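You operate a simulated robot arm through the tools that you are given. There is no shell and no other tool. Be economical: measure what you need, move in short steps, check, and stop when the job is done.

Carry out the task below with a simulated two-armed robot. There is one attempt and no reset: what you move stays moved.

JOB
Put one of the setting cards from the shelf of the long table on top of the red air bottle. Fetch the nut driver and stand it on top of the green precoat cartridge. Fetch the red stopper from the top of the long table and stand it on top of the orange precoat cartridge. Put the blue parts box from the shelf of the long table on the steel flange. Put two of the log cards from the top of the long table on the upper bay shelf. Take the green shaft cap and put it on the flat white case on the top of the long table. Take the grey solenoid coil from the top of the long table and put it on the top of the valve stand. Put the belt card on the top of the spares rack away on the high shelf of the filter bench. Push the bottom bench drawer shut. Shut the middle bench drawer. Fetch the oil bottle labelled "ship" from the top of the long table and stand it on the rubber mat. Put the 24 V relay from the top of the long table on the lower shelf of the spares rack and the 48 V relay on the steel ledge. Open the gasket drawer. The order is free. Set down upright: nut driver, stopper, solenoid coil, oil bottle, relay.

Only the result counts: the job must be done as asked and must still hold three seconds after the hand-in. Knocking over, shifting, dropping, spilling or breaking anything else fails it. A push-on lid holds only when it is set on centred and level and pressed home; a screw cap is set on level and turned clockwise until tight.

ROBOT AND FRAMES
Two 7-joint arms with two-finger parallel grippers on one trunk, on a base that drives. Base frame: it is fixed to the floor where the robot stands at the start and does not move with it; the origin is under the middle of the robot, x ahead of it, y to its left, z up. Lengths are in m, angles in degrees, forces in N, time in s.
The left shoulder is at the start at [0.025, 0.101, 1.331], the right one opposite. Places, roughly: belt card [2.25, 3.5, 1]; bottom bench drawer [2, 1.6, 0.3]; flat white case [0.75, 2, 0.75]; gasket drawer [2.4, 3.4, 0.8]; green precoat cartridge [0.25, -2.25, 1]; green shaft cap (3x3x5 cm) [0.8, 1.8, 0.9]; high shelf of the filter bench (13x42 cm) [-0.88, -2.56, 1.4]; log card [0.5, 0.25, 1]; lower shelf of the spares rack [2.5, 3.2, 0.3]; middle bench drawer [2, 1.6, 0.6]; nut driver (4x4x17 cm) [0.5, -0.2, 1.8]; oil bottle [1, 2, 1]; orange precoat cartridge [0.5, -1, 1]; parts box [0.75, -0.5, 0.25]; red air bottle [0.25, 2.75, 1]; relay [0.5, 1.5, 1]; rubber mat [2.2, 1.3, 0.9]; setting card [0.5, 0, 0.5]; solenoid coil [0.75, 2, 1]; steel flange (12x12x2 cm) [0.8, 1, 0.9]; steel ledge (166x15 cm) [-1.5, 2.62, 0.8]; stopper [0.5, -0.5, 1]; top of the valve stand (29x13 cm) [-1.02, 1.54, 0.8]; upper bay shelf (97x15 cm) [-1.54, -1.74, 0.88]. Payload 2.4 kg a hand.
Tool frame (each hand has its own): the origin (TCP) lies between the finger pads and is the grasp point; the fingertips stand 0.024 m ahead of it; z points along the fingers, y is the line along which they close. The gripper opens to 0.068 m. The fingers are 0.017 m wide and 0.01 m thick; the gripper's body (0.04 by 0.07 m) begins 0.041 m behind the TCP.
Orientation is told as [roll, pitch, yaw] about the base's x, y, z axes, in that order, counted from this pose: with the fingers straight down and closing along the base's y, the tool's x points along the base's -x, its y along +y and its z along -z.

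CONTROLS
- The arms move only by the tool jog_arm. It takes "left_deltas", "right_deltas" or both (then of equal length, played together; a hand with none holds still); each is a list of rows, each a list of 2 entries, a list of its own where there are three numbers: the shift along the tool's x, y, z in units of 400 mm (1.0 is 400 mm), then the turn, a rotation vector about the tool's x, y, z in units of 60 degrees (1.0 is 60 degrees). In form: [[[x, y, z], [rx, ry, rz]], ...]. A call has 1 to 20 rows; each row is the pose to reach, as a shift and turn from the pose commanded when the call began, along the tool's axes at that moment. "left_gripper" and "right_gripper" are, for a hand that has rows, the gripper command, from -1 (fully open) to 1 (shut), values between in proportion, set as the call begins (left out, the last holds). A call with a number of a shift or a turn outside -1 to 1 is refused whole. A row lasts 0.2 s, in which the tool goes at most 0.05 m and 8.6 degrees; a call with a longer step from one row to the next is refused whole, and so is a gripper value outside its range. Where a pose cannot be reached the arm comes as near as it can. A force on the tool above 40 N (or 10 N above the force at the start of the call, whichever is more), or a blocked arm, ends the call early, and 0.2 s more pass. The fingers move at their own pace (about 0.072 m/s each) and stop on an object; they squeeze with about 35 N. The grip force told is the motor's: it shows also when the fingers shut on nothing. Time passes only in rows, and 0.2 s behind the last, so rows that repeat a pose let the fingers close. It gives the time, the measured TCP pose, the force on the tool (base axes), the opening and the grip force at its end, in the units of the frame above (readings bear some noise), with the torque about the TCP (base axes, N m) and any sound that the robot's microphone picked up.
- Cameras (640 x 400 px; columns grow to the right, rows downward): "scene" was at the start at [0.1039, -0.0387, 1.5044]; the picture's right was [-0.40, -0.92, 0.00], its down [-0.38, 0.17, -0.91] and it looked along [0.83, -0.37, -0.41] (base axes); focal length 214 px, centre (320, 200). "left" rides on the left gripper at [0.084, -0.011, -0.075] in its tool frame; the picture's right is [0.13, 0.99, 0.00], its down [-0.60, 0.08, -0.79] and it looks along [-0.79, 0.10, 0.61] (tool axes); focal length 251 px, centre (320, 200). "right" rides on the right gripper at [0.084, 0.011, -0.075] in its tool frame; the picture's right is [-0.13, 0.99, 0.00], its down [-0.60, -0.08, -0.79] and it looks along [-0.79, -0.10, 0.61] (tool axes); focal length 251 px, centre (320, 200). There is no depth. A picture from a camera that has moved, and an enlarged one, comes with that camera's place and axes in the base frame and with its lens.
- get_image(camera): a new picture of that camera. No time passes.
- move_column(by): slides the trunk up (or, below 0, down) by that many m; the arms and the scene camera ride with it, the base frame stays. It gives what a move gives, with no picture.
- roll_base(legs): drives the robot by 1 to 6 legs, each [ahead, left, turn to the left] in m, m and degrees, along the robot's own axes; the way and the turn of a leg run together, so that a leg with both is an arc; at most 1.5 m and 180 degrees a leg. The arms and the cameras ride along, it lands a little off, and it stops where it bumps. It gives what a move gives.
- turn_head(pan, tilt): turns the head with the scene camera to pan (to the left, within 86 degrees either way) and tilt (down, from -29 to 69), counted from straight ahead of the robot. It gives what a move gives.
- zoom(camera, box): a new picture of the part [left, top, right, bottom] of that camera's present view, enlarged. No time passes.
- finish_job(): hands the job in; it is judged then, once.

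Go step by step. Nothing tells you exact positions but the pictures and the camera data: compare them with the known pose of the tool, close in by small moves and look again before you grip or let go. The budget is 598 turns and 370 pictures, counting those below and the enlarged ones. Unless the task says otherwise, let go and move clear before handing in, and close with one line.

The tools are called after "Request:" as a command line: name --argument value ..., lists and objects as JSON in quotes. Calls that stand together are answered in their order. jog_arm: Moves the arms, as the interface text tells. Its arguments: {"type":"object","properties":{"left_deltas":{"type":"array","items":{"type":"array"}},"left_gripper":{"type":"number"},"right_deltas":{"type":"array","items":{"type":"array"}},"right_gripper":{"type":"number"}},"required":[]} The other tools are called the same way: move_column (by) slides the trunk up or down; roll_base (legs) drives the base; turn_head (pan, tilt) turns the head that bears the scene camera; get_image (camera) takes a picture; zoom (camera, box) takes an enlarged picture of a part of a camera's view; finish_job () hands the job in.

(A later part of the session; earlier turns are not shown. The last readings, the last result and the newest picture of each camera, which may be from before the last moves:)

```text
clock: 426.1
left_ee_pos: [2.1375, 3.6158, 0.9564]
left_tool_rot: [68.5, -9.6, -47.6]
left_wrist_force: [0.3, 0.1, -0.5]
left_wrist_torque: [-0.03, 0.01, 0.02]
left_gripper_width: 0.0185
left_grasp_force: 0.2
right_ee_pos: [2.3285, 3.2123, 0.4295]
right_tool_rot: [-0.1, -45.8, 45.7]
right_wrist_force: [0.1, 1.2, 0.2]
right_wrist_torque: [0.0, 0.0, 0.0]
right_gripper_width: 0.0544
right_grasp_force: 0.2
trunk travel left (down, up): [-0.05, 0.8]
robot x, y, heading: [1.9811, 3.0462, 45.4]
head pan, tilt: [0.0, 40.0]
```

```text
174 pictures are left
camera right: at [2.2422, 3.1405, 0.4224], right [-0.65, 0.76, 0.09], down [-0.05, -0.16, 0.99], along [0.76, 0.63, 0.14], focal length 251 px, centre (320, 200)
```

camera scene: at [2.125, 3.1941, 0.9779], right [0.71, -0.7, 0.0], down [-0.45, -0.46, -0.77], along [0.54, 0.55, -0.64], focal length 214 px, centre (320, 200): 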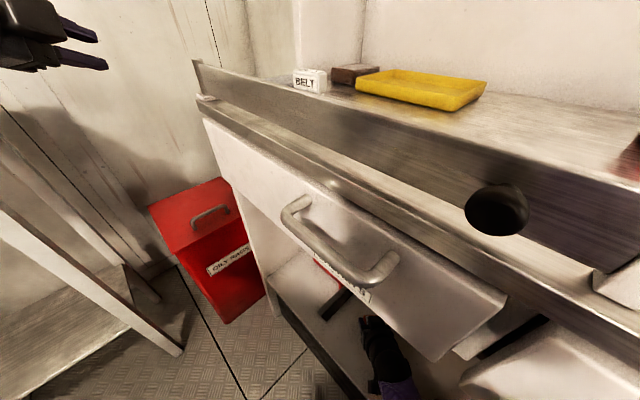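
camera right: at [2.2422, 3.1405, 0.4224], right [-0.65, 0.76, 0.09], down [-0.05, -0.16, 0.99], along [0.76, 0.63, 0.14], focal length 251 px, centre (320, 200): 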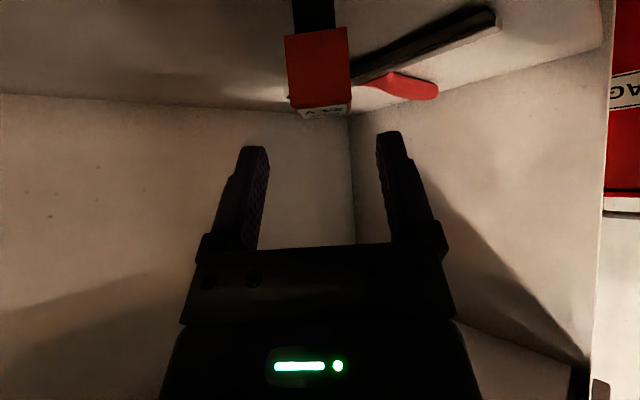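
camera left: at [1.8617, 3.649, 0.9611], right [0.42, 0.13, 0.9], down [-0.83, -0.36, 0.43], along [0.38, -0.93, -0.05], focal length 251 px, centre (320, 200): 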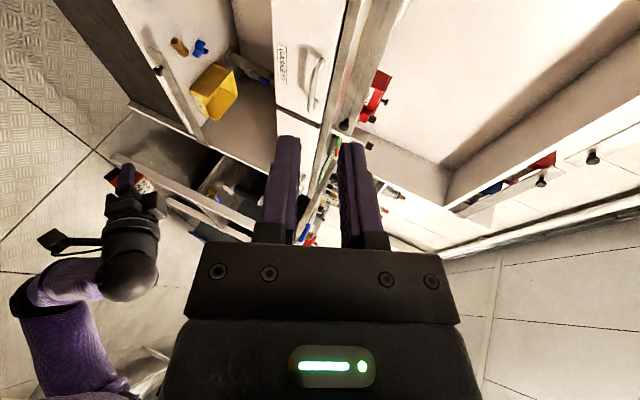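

The 24 V relay stands on the lower shelf. I back out and raise to work on the gasket drawer.

Request:
roll_base --legs '[[-0.3, 0.13, 0]]'

Request:
move_column --by 0.35

Request:
roll_base --legs '[[0, 0, -45.5]]'

Request:
turn_head --pan 15 --tilt 40

Request:
get_image --camera "scene"

```text
clock: 428.3
left_ee_pos: [1.8305, 3.4831, 0.9564]
left_tool_rot: [68.6, -9.6, -47.7]
left_wrist_force: [0.2, 0.2, -0.6]
left_wrist_torque: [0.01, 0.03, -0.01]
left_gripper_width: 0.0187
left_grasp_force: 0.0
right_ee_pos: [2.0207, 3.0812, 0.4299]
right_tool_rot: [0.0, -45.9, 45.7]
right_wrist_force: [-0.9, -0.1, 0.4]
right_wrist_torque: [0.0, -0.01, 0.01]
right_gripper_width: 0.0542
right_grasp_force: 0.2
trunk travel left (down, up): [-0.05, 0.8]
robot x, y, heading: [1.6734, 2.9186, 45.5]
head pan, tilt: [0.0, 40.0]
```

```text
clock: 431.8
left_ee_pos: [1.8297, 3.4845, 1.3068]
left_tool_rot: [68.7, -9.6, -47.7]
left_wrist_force: [0.4, 0.1, 0.2]
left_wrist_torque: [0.0, 0.02, 0.0]
left_gripper_width: 0.0186
left_grasp_force: 0.0
right_ee_pos: [2.0204, 3.0809, 0.781]
right_tool_rot: [-0.1, -46.0, 45.6]
right_wrist_force: [0.3, 0.6, -0.6]
right_wrist_torque: [0.02, 0.01, 0.02]
right_gripper_width: 0.0544
right_grasp_force: 0.1
trunk travel left (down, up): [-0.4, 0.45]
robot x, y, heading: [1.6733, 2.9155, 45.6]
head pan, tilt: [0.0, 40.0]
```

```text
clock: 434.2
left_ee_pos: [2.1811, 3.2087, 1.3068]
left_tool_rot: [68.8, -9.6, -92.4]
left_wrist_force: [-0.2, 0.0, 0.4]
left_wrist_torque: [0.0, 0.01, 0.02]
left_gripper_width: 0.0185
left_grasp_force: 0.1
right_ee_pos: [2.034, 2.7887, 0.7821]
right_tool_rot: [0.0, -45.9, 1.1]
right_wrist_force: [0.0, 0.8, 0.4]
right_wrist_torque: [0.0, 0.03, 0.01]
right_gripper_width: 0.0545
right_grasp_force: 0.0
trunk travel left (down, up): [-0.4, 0.45]
robot x, y, heading: [1.6722, 2.9195, 0.8]
head pan, tilt: [0.0, 40.0]
```

```text
clock: 435.0
left_ee_pos: [2.181, 3.2081, 1.3073]
left_tool_rot: [68.8, -9.7, -92.4]
left_wrist_force: [0.1, -0.8, -0.2]
left_wrist_torque: [-0.02, 0.03, -0.03]
left_gripper_width: 0.0189
left_grasp_force: 0.0
right_ee_pos: [2.0339, 2.789, 0.7809]
right_tool_rot: [-0.1, -46.0, 1.0]
right_wrist_force: [0.1, 0.6, 0.4]
right_wrist_torque: [0.0, 0.01, -0.02]
right_gripper_width: 0.0545
right_grasp_force: 0.1
trunk travel left (down, up): [-0.4, 0.45]
robot x, y, heading: [1.6742, 2.9158, 0.9]
head pan, tilt: [15.0, 40.0]
```

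```text
173 pictures are left
camera scene: at [1.7876, 2.9405, 1.3345], right [0.27, -0.96, 0.0], down [-0.62, -0.17, -0.77], along [0.74, 0.21, -0.64], focal length 214 px, centre (320, 200)
```

scene: 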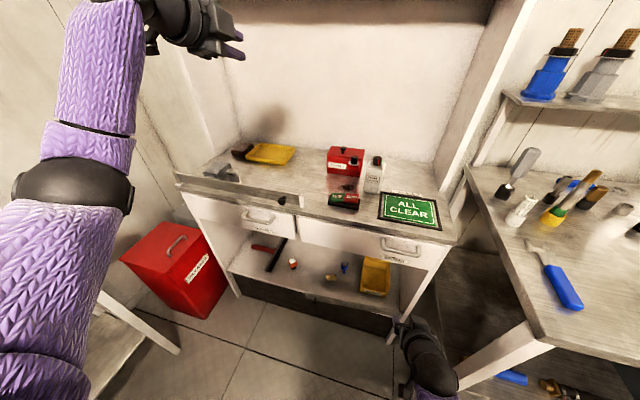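

Request:
zoom --camera "scene" --box '[165, 130, 325, 260]'

```text
3.08 times, centred on (245, 195) of scene
camera zoom: at [1.7876, 2.9405, 1.3345], right [0.27, -0.96, 0.0], down [-0.62, -0.17, -0.77], along [0.74, 0.21, -0.64], focal length 660 px, centre (551, 215)
```

zoom: 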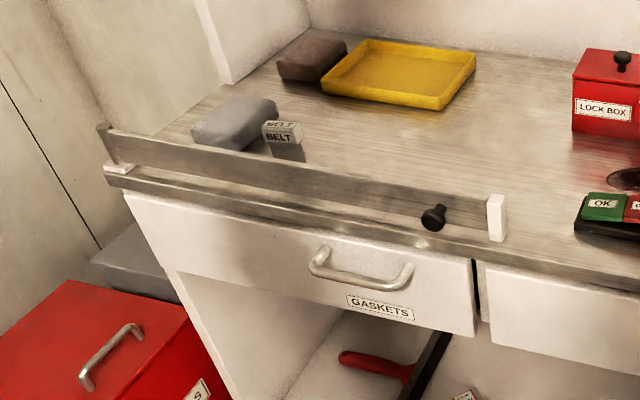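

Handle of the gasket drawer is at (2.217,3.273,0.837). I use the left hand, closing vertically on the bar.

Request:
roll_base --legs '[[-0.1, 0.06, -0.9]]'

Request:
jog_arm --left_deltas '[[[0, 0, 0], [-0.01, 0.05, 0.07]], [[0, 0, 0], [-0.02, 0.105, 0.133]], [[0, 0, 0], [-0.02, 0.105, 0.133]]]' --left_gripper -0.5

Request:
move_column --by -0.3

Request:
get_image --camera "scene"

Request:
get_image --camera "left"

```text
clock: 436.2
left_ee_pos: [2.0838, 3.2586, 1.3066]
left_tool_rot: [68.6, -9.6, -93.5]
left_wrist_force: [0.0, 0.3, -0.2]
left_wrist_torque: [0.04, -0.03, 0.0]
left_gripper_width: 0.0187
left_grasp_force: 0.1
right_ee_pos: [1.9294, 2.8411, 0.7811]
right_tool_rot: [-0.3, -45.8, 0.0]
right_wrist_force: [-0.8, 0.7, -0.6]
right_wrist_torque: [-0.02, -0.02, 0.0]
right_gripper_width: 0.0545
right_grasp_force: 0.0
trunk travel left (down, up): [-0.4, 0.45]
robot x, y, heading: [1.5693, 2.9777, -0.1]
head pan, tilt: [15.0, 40.0]
```

```text
clock: 437.0
left_ee_pos: [2.084, 3.2573, 1.306]
left_tool_rot: [69.7, 0.2, -90.3]
left_wrist_force: [-0.3, -0.2, 0.2]
left_wrist_torque: [0.01, -0.01, -0.01]
left_gripper_width: 0.0509
left_grasp_force: 0.0
right_ee_pos: [1.9292, 2.8394, 0.7804]
right_tool_rot: [0.0, -46.0, 0.0]
right_wrist_force: [1.4, -0.2, 0.5]
right_wrist_torque: [0.0, 0.03, 0.0]
right_gripper_width: 0.0543
right_grasp_force: 0.0
trunk travel left (down, up): [-0.4, 0.45]
robot x, y, heading: [1.5699, 2.9732, -0.0]
head pan, tilt: [15.0, 40.0]
```

```text
clock: 440.0
left_ee_pos: [2.0837, 3.2572, 1.0063]
left_tool_rot: [69.7, 0.0, -90.3]
left_wrist_force: [-0.5, -0.1, 0.2]
left_wrist_torque: [0.01, 0.02, 0.0]
left_gripper_width: 0.0512
left_grasp_force: 0.1
right_ee_pos: [1.9295, 2.8404, 0.4812]
right_tool_rot: [-0.1, -45.9, 0.0]
right_wrist_force: [-0.2, -0.3, 0.5]
right_wrist_torque: [0.0, -0.01, 0.02]
right_gripper_width: 0.0542
right_grasp_force: 0.1
trunk travel left (down, up): [-0.1, 0.75]
robot x, y, heading: [1.566, 2.9756, -0.1]
head pan, tilt: [15.0, 40.0]
```

```text
171 pictures are left
camera scene: at [1.757, 2.996, 1.0292], right [0.25, -0.97, 0.0], down [-0.62, -0.16, -0.77], along [0.74, 0.2, -0.64], focal length 214 px, centre (320, 200)
```

scene: 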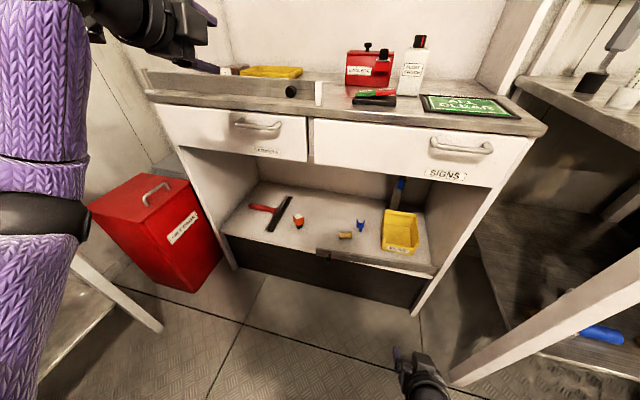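

```text
170 pictures are left
camera left: at [2.0114, 3.3421, 1.0229], right [0.35, 0.12, 0.93], down [-0.72, -0.6, 0.35], along [0.6, -0.79, -0.12], focal length 251 px, centre (320, 200)
```

left: 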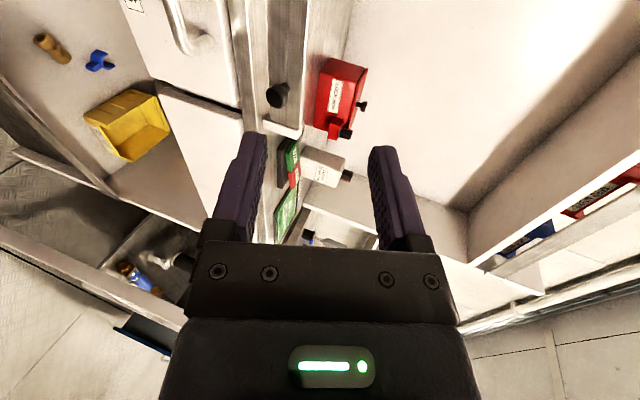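

Request:
jog_arm --left_deltas '[[[0.01, -0.1, 0.035], [0, 0, 0]], [[0.02, -0.2, 0.07], [0, 0, 0]], [[0.03, -0.3, 0.107], [0, 0, 0]], [[0.04, -0.387, 0.143], [0, 0, 0]], [[0.04, -0.387, 0.143], [0, 0, 0]]]'

Request:
get_image --camera "left"

Request:
zoom --camera "scene" --box '[140, 50, 340, 190]'

```text
clock: 441.2
left_ee_pos: [2.0815, 3.2728, 0.8409]
left_tool_rot: [69.6, 0.1, -90.3]
left_wrist_force: [1.3, 0.1, -0.6]
left_wrist_torque: [0.03, 0.01, 0.0]
left_gripper_width: 0.0508
left_grasp_force: 0.1
right_ee_pos: [1.9282, 2.84, 0.4812]
right_tool_rot: [-0.1, -45.9, 0.0]
right_wrist_force: [0.8, -0.1, -0.4]
right_wrist_torque: [-0.02, 0.03, 0.0]
right_gripper_width: 0.0545
right_grasp_force: 0.0
trunk travel left (down, up): [-0.1, 0.75]
robot x, y, heading: [1.5713, 2.9756, -0.1]
head pan, tilt: [15.0, 40.0]
```

```text
169 pictures are left
camera left: at [2.0089, 3.3587, 0.8569], right [0.35, 0.12, 0.93], down [-0.72, -0.6, 0.35], along [0.6, -0.79, -0.12], focal length 251 px, centre (320, 200)
```

left: 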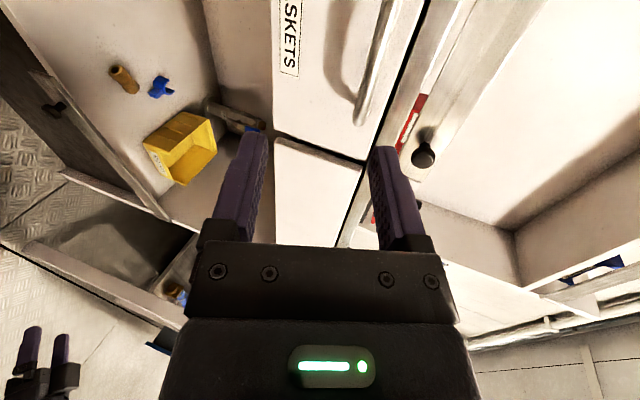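

```text
2.86 times, centred on (240, 120) of scene
camera zoom: at [1.757, 2.9961, 1.0292], right [0.25, -0.97, 0.0], down [-0.62, -0.16, -0.77], along [0.74, 0.2, -0.64], focal length 613 px, centre (549, 429)
```

zoom: 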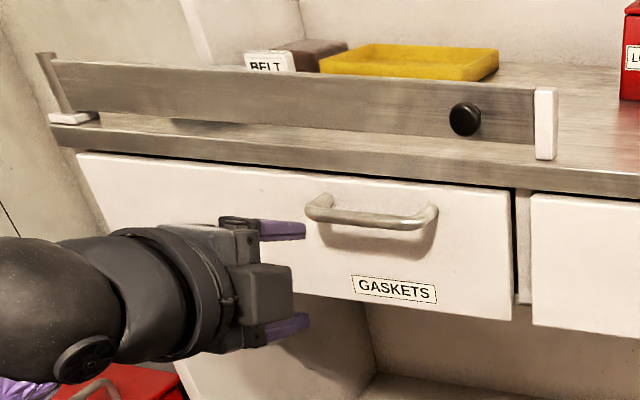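

Request:
jog_arm --left_deltas '[[[0, -0.01, 0.004], [0, 0, 0]], [[0, -0.01, 0.004], [0, 0, 0]], [[0, -0.01, 0.004], [0, 0, 0]]]' --left_gripper 0.0

Request:
roll_base --legs '[[0.09, 0, 0]]'

Request:
zoom --camera "scene" --box '[140, 50, 300, 170]'

Request:
get_image --camera "left"

```text
clock: 442.0
left_ee_pos: [2.0816, 3.2733, 0.8366]
left_tool_rot: [69.6, 0.1, -90.4]
left_wrist_force: [-0.7, 1.0, -0.6]
left_wrist_torque: [-0.05, 0.02, -0.03]
left_gripper_width: 0.0339
left_grasp_force: 0.1
right_ee_pos: [1.9298, 2.8404, 0.4816]
right_tool_rot: [0.0, -45.9, 0.0]
right_wrist_force: [0.5, 0.3, 0.3]
right_wrist_torque: [-0.02, -0.02, 0.04]
right_gripper_width: 0.0545
right_grasp_force: 0.0
trunk travel left (down, up): [-0.1, 0.75]
robot x, y, heading: [1.5673, 2.976, -0.1]
head pan, tilt: [15.0, 40.0]
```

```text
clock: 443.1
left_ee_pos: [2.1689, 3.2742, 0.836]
left_tool_rot: [69.6, 0.1, -90.2]
left_wrist_force: [0.1, 0.0, 0.0]
left_wrist_torque: [-0.01, -0.01, -0.01]
left_gripper_width: 0.0339
left_grasp_force: 0.1
right_ee_pos: [2.0173, 2.841, 0.481]
right_tool_rot: [-0.1, -45.9, 0.1]
right_wrist_force: [-0.2, -1.2, 0.2]
right_wrist_torque: [-0.04, 0.03, -0.03]
right_gripper_width: 0.0544
right_grasp_force: 0.0
trunk travel left (down, up): [-0.1, 0.75]
robot x, y, heading: [1.6555, 2.9783, -0.4]
head pan, tilt: [15.0, 40.0]
```

```text
3.33 times, centred on (220, 110) of scene
camera zoom: at [1.8452, 2.9963, 1.0292], right [0.26, -0.97, 0.0], down [-0.62, -0.17, -0.77], along [0.74, 0.2, -0.64], focal length 715 px, centre (653, 500)
```

zoom: 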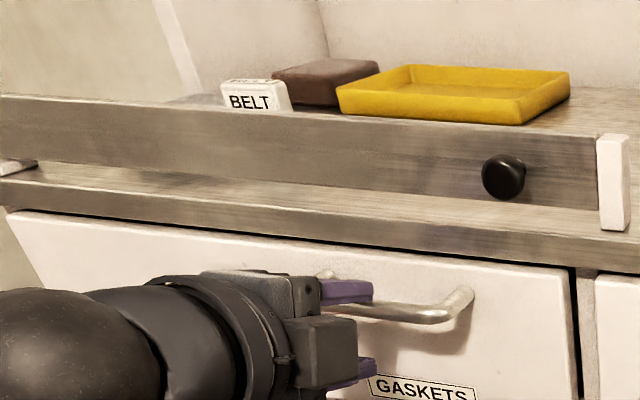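

```text
166 pictures are left
camera left: at [2.0957, 3.3589, 0.8527], right [0.35, 0.13, 0.93], down [-0.72, -0.6, 0.35], along [0.6, -0.79, -0.12], focal length 251 px, centre (320, 200)
```

left: 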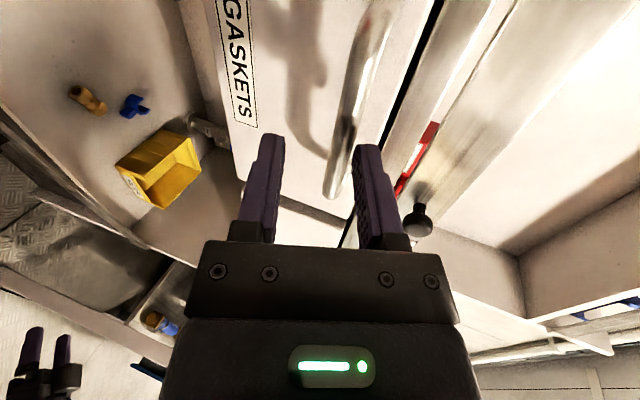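

Request:
roll_base --legs '[[0.035, 0, 0]]'

Request:
get_image --camera "left"

```text
clock: 444.0
left_ee_pos: [2.203, 3.2742, 0.8374]
left_tool_rot: [69.7, 0.0, -90.2]
left_wrist_force: [-13.2, -1.0, 0.0]
left_wrist_torque: [0.03, -0.22, -0.02]
left_gripper_width: 0.0306
left_grasp_force: 0.1
right_ee_pos: [2.0526, 2.8416, 0.4821]
right_tool_rot: [-0.1, -46.0, 0.1]
right_wrist_force: [0.0, 0.6, 0.1]
right_wrist_torque: [-0.01, 0.01, 0.01]
right_gripper_width: 0.0544
right_grasp_force: 0.1
trunk travel left (down, up): [-0.1, 0.75]
robot x, y, heading: [1.6937, 2.9757, -0.3]
head pan, tilt: [15.0, 40.0]
```

```text
165 pictures are left
camera left: at [2.1301, 3.3587, 0.8533], right [0.35, 0.13, 0.93], down [-0.72, -0.6, 0.35], along [0.6, -0.79, -0.12], focal length 251 px, centre (320, 200)
```

left: 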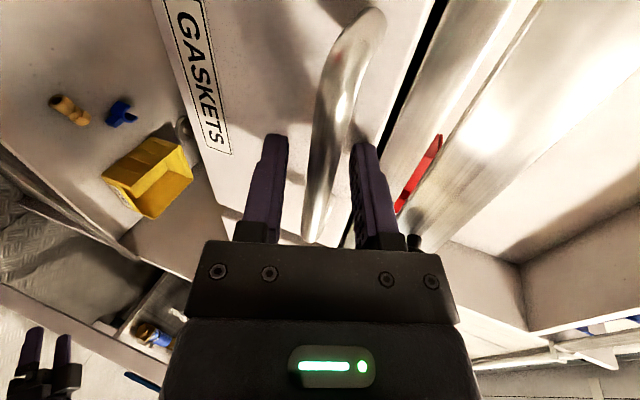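

Bar is between the fingers and the tips touch the face. I close and pull back.

Request:
jog_arm --left_deltas '[[[0, 0, 0], [0, 0, 0]], [[0, 0, 0], [0, 0, 0]], [[0, 0, 0], [0, 0, 0]]]' --left_gripper 1

Request:
roll_base --legs '[[-0.18, 0, 0]]'

Request:
get_image --camera "scene"

```text
clock: 444.8
left_ee_pos: [2.2044, 3.2751, 0.8367]
left_tool_rot: [69.7, 0.1, -90.1]
left_wrist_force: [1.4, 0.9, 0.1]
left_wrist_torque: [0.03, 0.01, 0.06]
left_gripper_width: 0.0117
left_grasp_force: 31.8
right_ee_pos: [2.053, 2.8401, 0.4813]
right_tool_rot: [0.0, -46.0, 0.1]
right_wrist_force: [-0.5, 0.1, 0.0]
right_wrist_torque: [-0.02, -0.01, -0.03]
right_gripper_width: 0.0541
right_grasp_force: 0.1
trunk travel left (down, up): [-0.1, 0.75]
robot x, y, heading: [1.6954, 2.9758, -0.1]
head pan, tilt: [15.0, 40.0]
```

```text
clock: 446.3
left_ee_pos: [2.0225, 3.2745, 0.8366]
left_tool_rot: [69.6, 0.2, -90.2]
left_wrist_force: [-1.6, -2.8, -2.3]
left_wrist_torque: [0.04, -0.01, -0.12]
left_gripper_width: 0.0113
left_grasp_force: 32.5
right_ee_pos: [1.8717, 2.8411, 0.4798]
right_tool_rot: [-0.2, -45.9, 0.1]
right_wrist_force: [-0.4, -0.2, 0.2]
right_wrist_torque: [0.01, 0.0, -0.04]
right_gripper_width: 0.0545
right_grasp_force: 0.1
trunk travel left (down, up): [-0.1, 0.75]
robot x, y, heading: [1.5096, 2.976, 0.0]
head pan, tilt: [15.0, 40.0]
```

```text
164 pictures are left
camera scene: at [1.6991, 2.9964, 1.0291], right [0.26, -0.97, 0.0], down [-0.62, -0.17, -0.77], along [0.74, 0.2, -0.64], focal length 214 px, centre (320, 200)
```

scene: 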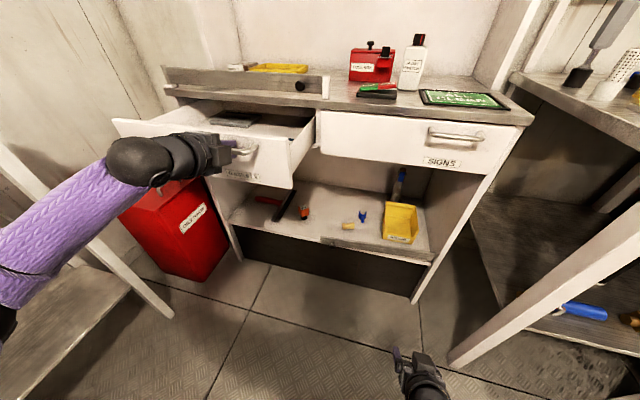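

Request:
roll_base --legs '[[-0.08, 0, 0]]'

Request:
jog_arm --left_deltas '[[[0, 0, 0], [0, 0, 0]], [[0, 0, 0], [0, 0, 0]], [[0, 0, -0.06], [0, 0, 0]], [[0, 0, -0.14], [0, 0, 0]], [[0, 0, -0.2], [0, 0, 0]]]' --left_gripper 0.0

Request:
get_image --camera "scene"

```text
clock: 447.3
left_ee_pos: [1.9432, 3.2751, 0.8361]
left_tool_rot: [69.7, 0.2, -90.3]
left_wrist_force: [-1.4, -1.1, -0.7]
left_wrist_torque: [0.1, 0.02, -0.02]
left_gripper_width: 0.0117
left_grasp_force: 33.0
right_ee_pos: [1.7938, 2.8418, 0.4808]
right_tool_rot: [0.0, -45.9, 0.1]
right_wrist_force: [0.3, 0.5, 0.1]
right_wrist_torque: [-0.04, 0.02, 0.02]
right_gripper_width: 0.0547
right_grasp_force: 0.0
trunk travel left (down, up): [-0.1, 0.75]
robot x, y, heading: [1.4339, 2.9722, 0.0]
head pan, tilt: [15.0, 40.0]
```

```text
clock: 448.5
left_ee_pos: [1.8685, 3.2746, 0.8628]
left_tool_rot: [69.6, -0.1, -90.3]
left_wrist_force: [-0.3, -0.5, 0.2]
left_wrist_torque: [0.01, -0.01, 0.07]
left_gripper_width: 0.0339
left_grasp_force: 0.1
right_ee_pos: [1.7938, 2.841, 0.481]
right_tool_rot: [-0.1, -45.9, 0.1]
right_wrist_force: [0.1, 0.3, -1.3]
right_wrist_torque: [0.0, 0.0, -0.01]
right_gripper_width: 0.0544
right_grasp_force: 0.0
trunk travel left (down, up): [-0.1, 0.75]
robot x, y, heading: [1.4314, 2.9755, 0.2]
head pan, tilt: [15.0, 40.0]
```

```text
163 pictures are left
camera scene: at [1.6202, 2.9965, 1.0291], right [0.26, -0.97, 0.0], down [-0.62, -0.17, -0.77], along [0.74, 0.2, -0.64], focal length 214 px, centre (320, 200)
```

scene: 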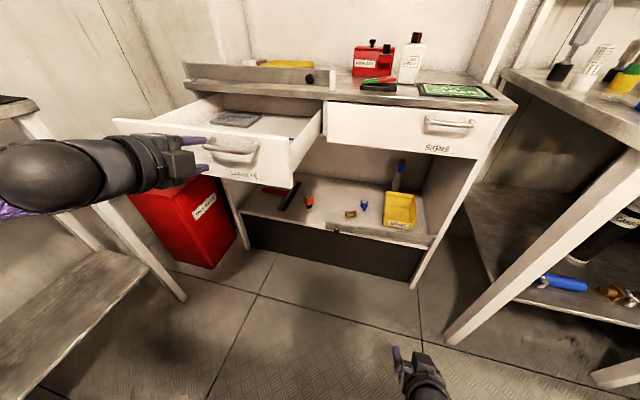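

Drawer is open. Next the belt card: I raise the trunk and the right hand and look at the card from the right side of the drawer.

Request:
move_column --by 0.25

Request:
jog_arm --right_deltas '[[[-0.08, 0, -0.08], [0, 0, 0]], [[-0.16, 0, -0.16], [0, 0, 0]], [[-0.24, 0, -0.24], [0, 0, 0]], [[-0.32, 0, -0.32], [0, 0, 0]], [[-0.4, 0, -0.4], [0, 0, 0]], [[-0.48, 0, -0.46], [0, 0, 0]]]' --right_gripper -1

Request:
roll_base --legs '[[0.35, -0.15, 0], [0.0, 0, 50]]'

Request:
turn_head --pan 0 --tilt 40

Request:
get_image --camera "scene"

```text
clock: 451.1
left_ee_pos: [1.868, 3.2754, 1.114]
left_tool_rot: [69.5, 0.1, -90.2]
left_wrist_force: [0.7, 0.2, 0.1]
left_wrist_torque: [0.01, 0.02, -0.03]
left_gripper_width: 0.0342
left_grasp_force: 0.0
right_ee_pos: [1.7937, 2.841, 0.7306]
right_tool_rot: [0.0, -45.8, 0.1]
right_wrist_force: [-0.4, 0.6, -0.2]
right_wrist_torque: [0.04, -0.02, -0.01]
right_gripper_width: 0.0546
right_grasp_force: 0.0
trunk travel left (down, up): [-0.35, 0.5]
robot x, y, heading: [1.4304, 2.9737, 0.0]
head pan, tilt: [15.0, 40.0]
```

```text
clock: 452.5
left_ee_pos: [1.8687, 3.2751, 1.1136]
left_tool_rot: [69.6, 0.1, -90.2]
left_wrist_force: [0.6, -0.8, 0.5]
left_wrist_torque: [0.03, -0.03, -0.02]
left_gripper_width: 0.0341
left_grasp_force: 0.0
right_ee_pos: [1.7945, 2.8421, 0.9967]
right_tool_rot: [-0.2, -45.9, 0.1]
right_wrist_force: [0.3, -0.8, 0.1]
right_wrist_torque: [-0.01, 0.01, -0.01]
right_gripper_width: 0.0681
right_grasp_force: 0.1
trunk travel left (down, up): [-0.35, 0.5]
robot x, y, heading: [1.4352, 2.978, -0.1]
head pan, tilt: [15.0, 40.0]
```

```text
clock: 457.2
left_ee_pos: [1.8309, 3.3511, 1.1141]
left_tool_rot: [69.6, 0.1, -39.3]
left_wrist_force: [0.3, 0.6, -1.0]
left_wrist_torque: [0.0, 0.0, 0.01]
left_gripper_width: 0.0338
left_grasp_force: 0.1
right_ee_pos: [2.121, 3.0198, 0.9956]
right_tool_rot: [-0.1, -45.9, 51.0]
right_wrist_force: [-0.2, -0.2, -0.1]
right_wrist_torque: [0.01, 0.01, -0.01]
right_gripper_width: 0.0679
right_grasp_force: 0.1
trunk travel left (down, up): [-0.35, 0.5]
robot x, y, heading: [1.7884, 2.8242, 51.2]
head pan, tilt: [15.0, 40.0]
```

```text
clock: 458.0
left_ee_pos: [1.8301, 3.3516, 1.114]
left_tool_rot: [69.6, 0.1, -39.2]
left_wrist_force: [0.2, -0.3, 0.6]
left_wrist_torque: [0.01, -0.04, 0.05]
left_gripper_width: 0.0338
left_grasp_force: 0.1
right_ee_pos: [2.1203, 3.0187, 0.9957]
right_tool_rot: [-0.1, -46.0, 51.1]
right_wrist_force: [-0.4, -0.6, -0.3]
right_wrist_torque: [-0.01, -0.04, 0.03]
right_gripper_width: 0.0679
right_grasp_force: 0.0
trunk travel left (down, up): [-0.35, 0.5]
robot x, y, heading: [1.7895, 2.8247, 51.0]
head pan, tilt: [0.0, 40.0]
```

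```text
162 pictures are left
camera scene: at [1.8693, 2.9193, 1.2841], right [0.78, -0.63, 0.0], down [-0.4, -0.5, -0.77], along [0.48, 0.6, -0.64], focal length 214 px, centre (320, 200)
```

scene: 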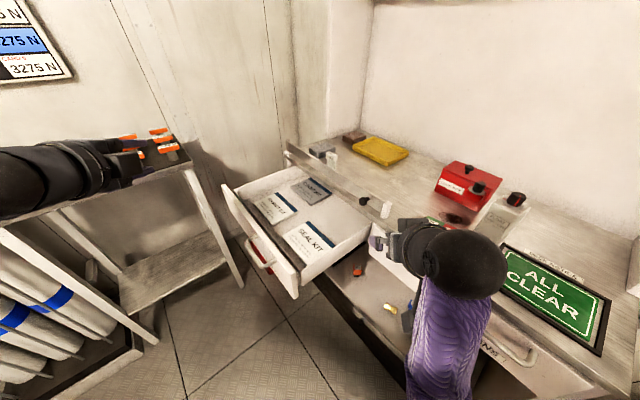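

Request:
zoom --camera "scene" --box '[280, 120, 420, 220]'

Request:
get_image --camera "right"

```text
4.00 times, centred on (350, 170) of scene
camera zoom: at [1.8693, 2.9193, 1.2841], right [0.78, -0.63, 0.0], down [-0.4, -0.5, -0.77], along [0.48, 0.6, -0.64], focal length 858 px, centre (200, 320)
```

zoom: 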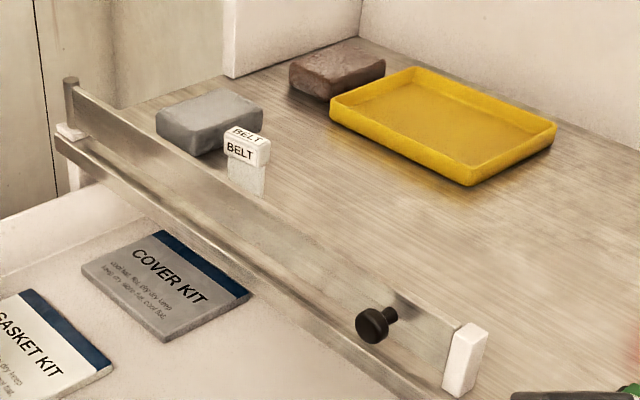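

```text
160 pictures are left
camera right: at [2.0407, 2.9397, 0.9873], right [-0.71, 0.69, 0.09], down [-0.03, -0.16, 0.99], along [0.7, 0.7, 0.14], focal length 251 px, centre (320, 200)
```

right: 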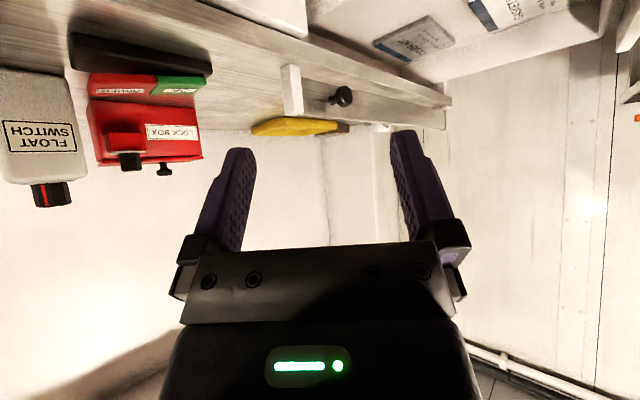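

I'll use the left hand for the belt card (closing along y). I turn the robot and reorient the left hand.

Request:
roll_base --legs '[[0, 0, -13]]'

Request:
jog_arm --left_deltas '[[[0, 0, -0.02], [0.06, -0.013, -0.1]], [[0, 0, -0.04], [0.12, -0.027, -0.2]], [[0, 0, -0.05], [0.18, -0.04, -0.3]], [[0, 0, -0.05], [0.24, -0.053, -0.4]], [[0, 0, -0.05], [0.3, -0.067, -0.5]], [[0, 0, -0.05], [0.36, -0.08, -0.6]], [[0, 0, -0.05], [0.42, -0.093, -0.7]], [[0, 0, -0.05], [0.48, -0.106, -0.8]], [[0, 0, -0.05], [0.54, -0.12, -0.9]], [[0, 0, -0.05], [0.6, -0.133, -1]]]' --left_gripper -1

Request:
jog_arm --left_deltas '[[[0, 0, 0], [0.066, -0.015, -0.11]], [[0, 0, 0], [0.066, -0.015, -0.11]]]'

Request:
get_image --camera "left"

```text
clock: 459.2
left_ee_pos: [1.9493, 3.329, 1.1147]
left_tool_rot: [69.5, 0.1, -52.3]
left_wrist_force: [-0.1, -0.5, 0.0]
left_wrist_torque: [-0.02, 0.02, -0.01]
left_gripper_width: 0.0339
left_grasp_force: 0.0
right_ee_pos: [2.1553, 2.9395, 0.996]
right_tool_rot: [-0.1, -45.9, 38.1]
right_wrist_force: [-0.4, 0.2, 0.2]
right_wrist_torque: [-0.02, -0.01, -0.03]
right_gripper_width: 0.0681
right_grasp_force: 0.0
trunk travel left (down, up): [-0.35, 0.5]
robot x, y, heading: [1.7885, 2.8221, 37.8]
head pan, tilt: [0.0, 40.0]
```

```text
clock: 461.4
left_ee_pos: [1.9331, 3.3158, 1.1208]
left_tool_rot: [10.9, -46.4, -9.9]
left_wrist_force: [0.1, -0.5, -0.2]
left_wrist_torque: [-0.04, -0.02, 0.03]
left_gripper_width: 0.068
left_grasp_force: 0.1
right_ee_pos: [2.1558, 2.9404, 0.9949]
right_tool_rot: [-0.1, -45.9, 38.1]
right_wrist_force: [-0.3, 0.3, 0.1]
right_wrist_torque: [-0.04, -0.04, -0.02]
right_gripper_width: 0.0677
right_grasp_force: 0.1
trunk travel left (down, up): [-0.35, 0.5]
robot x, y, heading: [1.7894, 2.8229, 37.9]
head pan, tilt: [0.0, 40.0]
```

```text
clock: 462.0
left_ee_pos: [1.9331, 3.3172, 1.1202]
left_tool_rot: [0.0, -47.9, -0.2]
left_wrist_force: [-0.2, 0.4, 0.2]
left_wrist_torque: [-0.01, -0.02, 0.0]
left_gripper_width: 0.0681
left_grasp_force: 0.1
right_ee_pos: [2.1553, 2.9393, 0.9972]
right_tool_rot: [-0.1, -45.9, 38.1]
right_wrist_force: [0.2, 0.3, 0.0]
right_wrist_torque: [-0.05, 0.02, -0.03]
right_gripper_width: 0.0681
right_grasp_force: 0.0
trunk travel left (down, up): [-0.35, 0.5]
robot x, y, heading: [1.7864, 2.8227, 37.7]
head pan, tilt: [0.0, 40.0]
```

```text
159 pictures are left
camera left: at [1.8221, 3.3065, 1.109], right [-0.08, 0.99, -0.1], down [-0.18, 0.08, 0.98], along [0.98, 0.1, 0.18], focal length 251 px, centre (320, 200)
```

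left: 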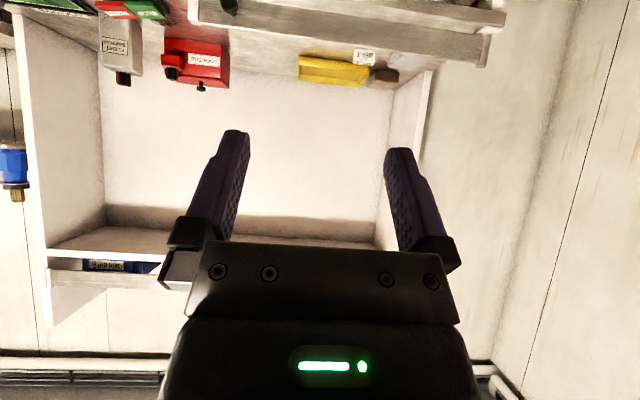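

Request:
jog_arm --right_deltas '[[[-0.08, 0, -0.08], [0, 0, 0]], [[-0.16, 0, -0.16], [0, 0, 0]], [[-0.24, 0, -0.26], [0, 0, 0]], [[-0.32, 0, -0.36], [0, 0, 0]], [[-0.4, 0, -0.46], [0, 0, 0]]]'

Request:
roll_base --legs '[[0.16, -0.085, 0]]'

Request:
get_image --camera "left"

Request:
get_image --camera "scene"

```text
refused: row 3 steps farther than a row can; nothing moved
```

```text
clock: 463.6
left_ee_pos: [2.1125, 3.3496, 1.1212]
left_tool_rot: [0.2, -47.9, -0.1]
left_wrist_force: [0.5, 0.1, 0.4]
left_wrist_torque: [0.04, 0.01, 0.03]
left_gripper_width: 0.0677
left_grasp_force: 0.0
right_ee_pos: [2.3361, 2.9734, 0.9961]
right_tool_rot: [-0.1, -46.0, 38.3]
right_wrist_force: [0.6, 0.0, 0.2]
right_wrist_torque: [0.0, 0.01, -0.04]
right_gripper_width: 0.0682
right_grasp_force: 0.0
trunk travel left (down, up): [-0.35, 0.5]
robot x, y, heading: [1.9708, 2.8575, 38.2]
head pan, tilt: [0.0, 40.0]
```

```text
158 pictures are left
camera left: at [2.0005, 3.3387, 1.1089], right [-0.08, 0.99, -0.09], down [-0.18, 0.08, 0.98], along [0.98, 0.1, 0.17], focal length 251 px, centre (320, 200)
```

left: 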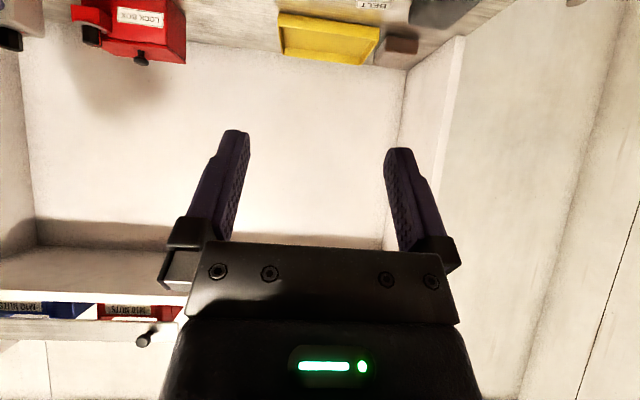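

```text
157 pictures are left
camera scene: at [2.0694, 2.9315, 1.2841], right [0.62, -0.79, 0.0], down [-0.51, -0.4, -0.77], along [0.6, 0.47, -0.64], focal length 214 px, centre (320, 200)
```

scene: 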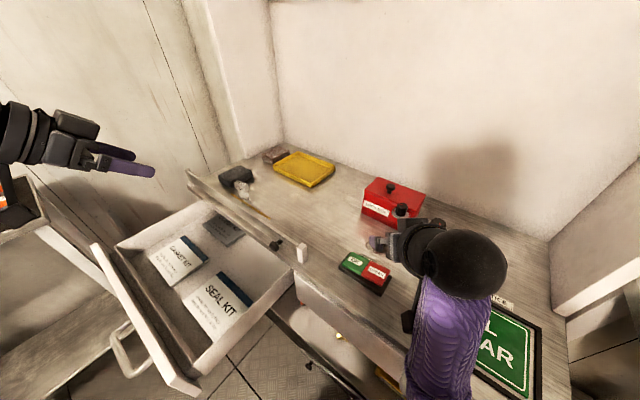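

Request:
jog_arm --right_deltas '[[[-0.07, 0, -0.07], [0, 0, 0]], [[-0.14, 0, -0.14], [0, 0, 0]], [[-0.21, 0, -0.21], [0, 0, 0]], [[-0.28, 0, -0.28], [0, 0, 0]], [[-0.34, 0, -0.34], [0, 0, 0]]]'

Request:
get_image --camera "scene"

```text
clock: 464.0
left_ee_pos: [2.1133, 3.348, 1.1215]
left_tool_rot: [0.1, -47.9, -0.3]
left_wrist_force: [0.1, -0.3, 0.1]
left_wrist_torque: [0.04, 0.01, 0.05]
left_gripper_width: 0.068
left_grasp_force: 0.1
right_ee_pos: [2.3419, 2.9685, 1.0243]
right_tool_rot: [-2.6, -47.0, 39.0]
right_wrist_force: [2.6, 1.1, -0.4]
right_wrist_torque: [0.02, 0.0, -0.1]
right_gripper_width: 0.0679
right_grasp_force: 0.1
right hand out of reach, approached as far as the arm can: row 1, 2
trunk travel left (down, up): [-0.35, 0.5]
robot x, y, heading: [1.9696, 2.8515, 38.2]
head pan, tilt: [0.0, 40.0]
stopped in row 2 (right hand): the force on the tool passed its limit at 79 N (the readings are from after the stop); the commanded pose is now the measured one
```

```text
156 pictures are left
camera scene: at [2.0697, 2.9305, 1.2842], right [0.62, -0.79, 0.0], down [-0.51, -0.4, -0.77], along [0.6, 0.47, -0.64], focal length 214 px, centre (320, 200)
```

scene: 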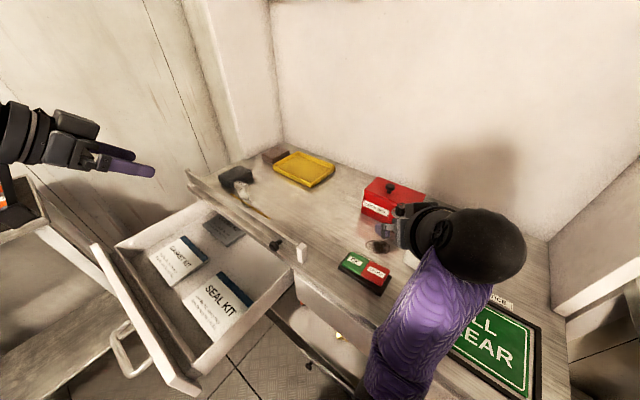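

Request:
get_image --camera "right"

```text
155 pictures are left
camera right: at [2.2462, 2.9099, 1.013], right [-0.53, 0.85, 0.06], down [-0.11, -0.14, 0.98], along [0.84, 0.52, 0.16], focal length 251 px, centre (320, 200)
```

right: 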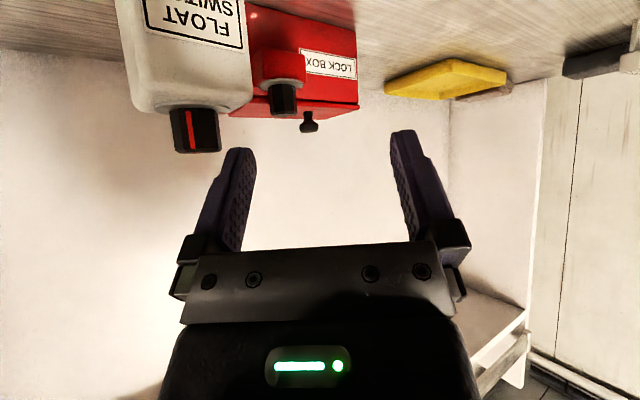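

Request:
jog_arm --left_deltas '[[[-0.02, 0.03, 0.1], [0, 0, 0]], [[-0.03, 0.06, 0.2], [0, 0, 0]], [[-0.05, 0.09, 0.3], [0, 0, 0]], [[-0.06, 0.12, 0.4], [0, 0, 0]], [[-0.073, 0.13, 0.5], [0, 0, 0]], [[-0.073, 0.13, 0.53], [0, 0, 0]]]'

Request:
get_image --camera "left"

Request:
zoom --camera "scene" --box '[170, 100, 330, 210]'

```text
clock: 465.4
left_ee_pos: [2.2683, 3.3693, 1.0236]
left_tool_rot: [0.2, -47.9, -0.2]
left_wrist_force: [-0.5, 0.5, 0.2]
left_wrist_torque: [0.02, 0.01, -0.02]
left_gripper_width: 0.0681
left_grasp_force: 0.1
left hand out of reach, approached as far as the arm can: row 4, 5, 6
right_ee_pos: [2.3414, 2.9686, 1.0236]
right_tool_rot: [-2.9, -46.8, 39.1]
right_wrist_force: [5.4, 0.3, -0.2]
right_wrist_torque: [0.01, -0.09, 0.17]
right_gripper_width: 0.0681
right_grasp_force: 0.1
trunk travel left (down, up): [-0.35, 0.5]
robot x, y, heading: [1.9689, 2.8562, 37.9]
head pan, tilt: [0.0, 40.0]
```

```text
154 pictures are left
camera left: at [2.1569, 3.3593, 1.0112], right [-0.09, 0.99, -0.09], down [-0.18, 0.08, 0.98], along [0.98, 0.1, 0.18], focal length 251 px, centre (320, 200)
```

left: 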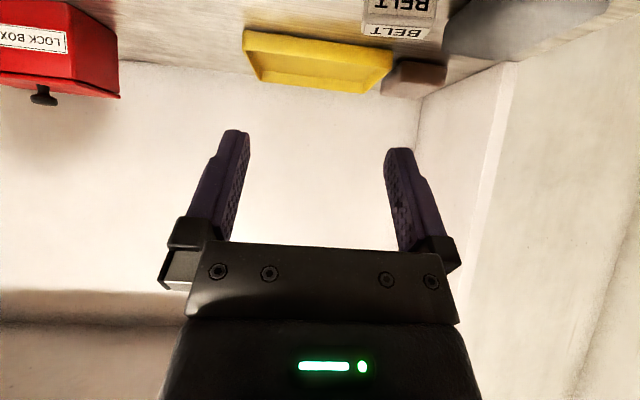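

```text
3.64 times, centred on (250, 155) of scene
camera zoom: at [2.0689, 2.9315, 1.2842], right [0.62, -0.79, 0.0], down [-0.51, -0.4, -0.77], along [0.6, 0.47, -0.64], focal length 780 px, centre (574, 364)
```

zoom: 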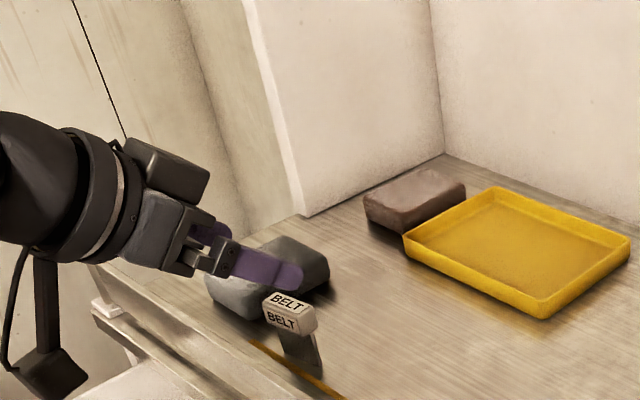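

Request:
roll_base --legs '[[0.05, 0.02, 0]]'

Request:
jog_arm --left_deltas '[[[0.02, 0, 0.03], [0, 0, 0]], [[0.05, 0, 0.06], [0, 0, 0]], [[0.08, 0, 0.07], [0, 0, 0]], [[0.08, 0, 0.07], [0, 0, 0]]]'

Request:
get_image --camera "left"

```text
clock: 466.3
left_ee_pos: [2.2945, 3.4174, 1.0229]
left_tool_rot: [0.1, -47.8, -0.2]
left_wrist_force: [0.3, 0.7, -0.3]
left_wrist_torque: [0.01, 0.0, 0.05]
left_gripper_width: 0.0681
left_grasp_force: 0.1
right_ee_pos: [2.3673, 3.0166, 1.0228]
right_tool_rot: [-2.8, -46.8, 39.2]
right_wrist_force: [5.8, 0.2, 0.2]
right_wrist_torque: [-0.02, -0.07, 0.37]
right_gripper_width: 0.068
right_grasp_force: 0.2
trunk travel left (down, up): [-0.35, 0.5]
robot x, y, heading: [1.9947, 2.9032, 38.3]
head pan, tilt: [0.0, 40.0]
```

```text
clock: 467.3
left_ee_pos: [2.284, 3.403, 0.9919]
left_tool_rot: [0.3, -47.9, 0.0]
left_wrist_force: [-0.3, 0.1, 0.2]
left_wrist_torque: [-0.04, 0.01, 0.04]
left_gripper_width: 0.0681
left_grasp_force: 0.1
left hand out of reach, approached as far as the arm can: row 1, 2, 3, 4
right_ee_pos: [2.3681, 3.0154, 1.024]
right_tool_rot: [-2.9, -46.9, 39.4]
right_wrist_force: [3.3, 2.7, 0.1]
right_wrist_torque: [0.0, -0.05, -0.02]
right_gripper_width: 0.0681
right_grasp_force: 0.0
trunk travel left (down, up): [-0.35, 0.5]
robot x, y, heading: [1.9943, 2.9043, 38.2]
head pan, tilt: [0.0, 40.0]
```

```text
152 pictures are left
camera left: at [2.172, 3.3919, 0.9799], right [-0.09, 0.99, -0.09], down [-0.18, 0.08, 0.98], along [0.98, 0.1, 0.17], focal length 251 px, centre (320, 200)
```

left: 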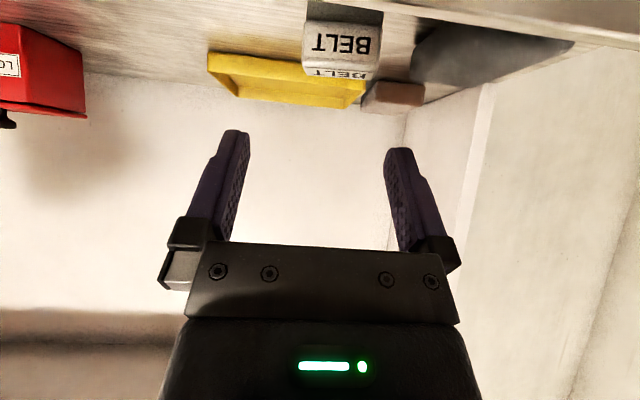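

Request:
move_column --by -0.06

Request:
jog_arm --left_deltas '[[[-0.04, 0.01, 0.05], [0, 0, 0]], [[-0.045, 0.015, 0.055], [0, 0, 0]], [[-0.045, 0.015, 0.055], [0, 0, 0]]]'

Request:
get_image --camera "left"

```text
clock: 467.7
left_ee_pos: [2.2859, 3.4041, 0.9843]
left_tool_rot: [0.2, -47.9, 0.0]
left_wrist_force: [0.1, 0.9, -0.2]
left_wrist_torque: [0.01, -0.04, -0.01]
left_gripper_width: 0.0681
left_grasp_force: 0.1
right_ee_pos: [2.3682, 3.0163, 1.0168]
right_tool_rot: [-3.4, -47.1, 40.0]
right_wrist_force: [8.4, 3.4, -1.2]
right_wrist_torque: [0.14, -0.25, 0.2]
right_gripper_width: 0.0681
right_grasp_force: 0.0
trunk travel left (down, up): [-0.343, 0.507]
robot x, y, heading: [1.9943, 2.9048, 38.0]
head pan, tilt: [0.0, 40.0]
stopped: the force on the tool passed its limit at 53 N (the readings are from after the stop); the commanded pose is now the measured one
```

```text
clock: 468.5
left_ee_pos: [2.302, 3.3957, 0.9924]
left_tool_rot: [0.3, -47.7, -0.1]
left_wrist_force: [-0.3, -0.9, 0.4]
left_wrist_torque: [0.01, 0.01, 0.01]
left_gripper_width: 0.0678
left_grasp_force: 0.1
left hand out of reach, approached as far as the arm can: row 1, 2, 3
right_ee_pos: [2.3672, 3.0177, 1.0165]
right_tool_rot: [-3.4, -46.9, 40.0]
right_wrist_force: [17.2, 4.2, 0.0]
right_wrist_torque: [0.03, -0.27, 0.56]
right_gripper_width: 0.0682
right_grasp_force: 0.1
trunk travel left (down, up): [-0.343, 0.507]
robot x, y, heading: [1.9941, 2.9063, 38.2]
head pan, tilt: [0.0, 40.0]
```

```text
151 pictures are left
camera left: at [2.191, 3.3852, 0.9798], right [-0.09, 0.99, -0.09], down [-0.18, 0.08, 0.98], along [0.98, 0.1, 0.17], focal length 251 px, centre (320, 200)
```

left: 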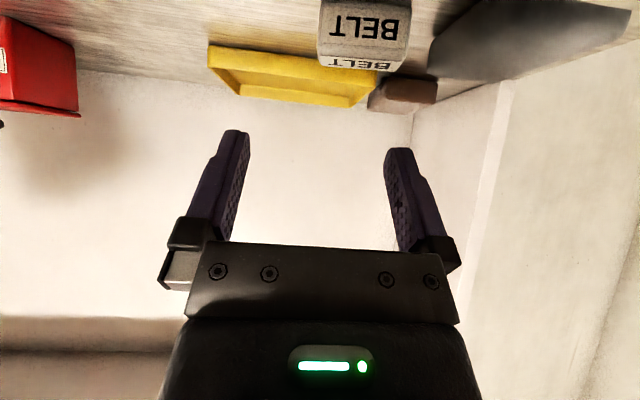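

Request:
jog_arm --right_deltas '[[[-0.05, 0, -0.03], [0, -0.08, 0]], [[-0.1, 0, -0.06], [0, -0.16, 0]], [[-0.16, 0, -0.1], [0, -0.24, 0]], [[-0.22, 0, -0.14], [0, -0.32, 0]], [[-0.28, 0, -0.18], [0, -0.4, 0]]]'

```text
clock: 469.7
left_ee_pos: [2.3014, 3.3966, 0.9903]
left_tool_rot: [0.2, -47.9, -0.1]
left_wrist_force: [-0.5, -0.3, 0.2]
left_wrist_torque: [0.04, -0.02, 0.0]
left_gripper_width: 0.0681
left_grasp_force: 0.0
right_ee_pos: [2.3838, 3.0373, 1.1464]
right_tool_rot: [-6.6, -70.9, 44.0]
right_wrist_force: [-1.2, 1.1, -1.0]
right_wrist_torque: [0.04, 0.03, -0.01]
right_gripper_width: 0.0679
right_grasp_force: 0.0
trunk travel left (down, up): [-0.343, 0.507]
robot x, y, heading: [1.9982, 2.9036, 38.0]
head pan, tilt: [0.0, 40.0]
```

Request:
roll_base --legs '[[0.012, 0.014, 0]]'

Request:
move_column --by -0.035

Request:
get_image --camera "left"

```text
clock: 470.5
left_ee_pos: [2.3036, 3.4144, 0.9923]
left_tool_rot: [0.3, -47.8, -0.1]
left_wrist_force: [-1.0, 0.0, -0.7]
left_wrist_torque: [0.02, 0.01, 0.01]
left_gripper_width: 0.068
left_grasp_force: 0.0
right_ee_pos: [2.3852, 3.0567, 1.1473]
right_tool_rot: [-6.9, -70.8, 44.1]
right_wrist_force: [-0.1, -0.4, -0.8]
right_wrist_torque: [0.01, 0.01, 0.01]
right_gripper_width: 0.068
right_grasp_force: 0.1
trunk travel left (down, up): [-0.343, 0.507]
robot x, y, heading: [1.9951, 2.9173, 38.1]
head pan, tilt: [0.0, 40.0]
```

```text
clock: 471.2
left_ee_pos: [2.3035, 3.4156, 0.9561]
left_tool_rot: [0.2, -47.8, 0.0]
left_wrist_force: [0.1, -0.1, -0.1]
left_wrist_torque: [0.01, -0.03, 0.0]
left_gripper_width: 0.0683
left_grasp_force: 0.0
right_ee_pos: [2.3837, 3.0562, 1.1118]
right_tool_rot: [-7.0, -71.1, 44.3]
right_wrist_force: [27.1, 1.0, 9.8]
right_wrist_torque: [-0.43, -0.94, 1.24]
right_gripper_width: 0.068
right_grasp_force: 0.0
trunk travel left (down, up): [-0.308, 0.542]
robot x, y, heading: [1.9943, 2.9223, 38.3]
head pan, tilt: [0.0, 40.0]
```

```text
150 pictures are left
camera left: at [2.1918, 3.4035, 0.9449], right [-0.09, 0.99, -0.09], down [-0.18, 0.08, 0.98], along [0.98, 0.1, 0.17], focal length 251 px, centre (320, 200)
```

left: 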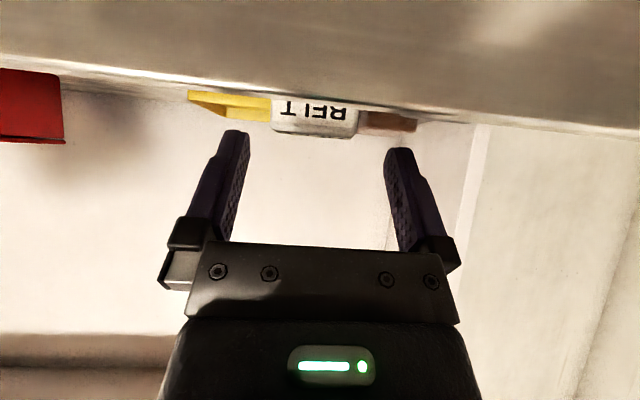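

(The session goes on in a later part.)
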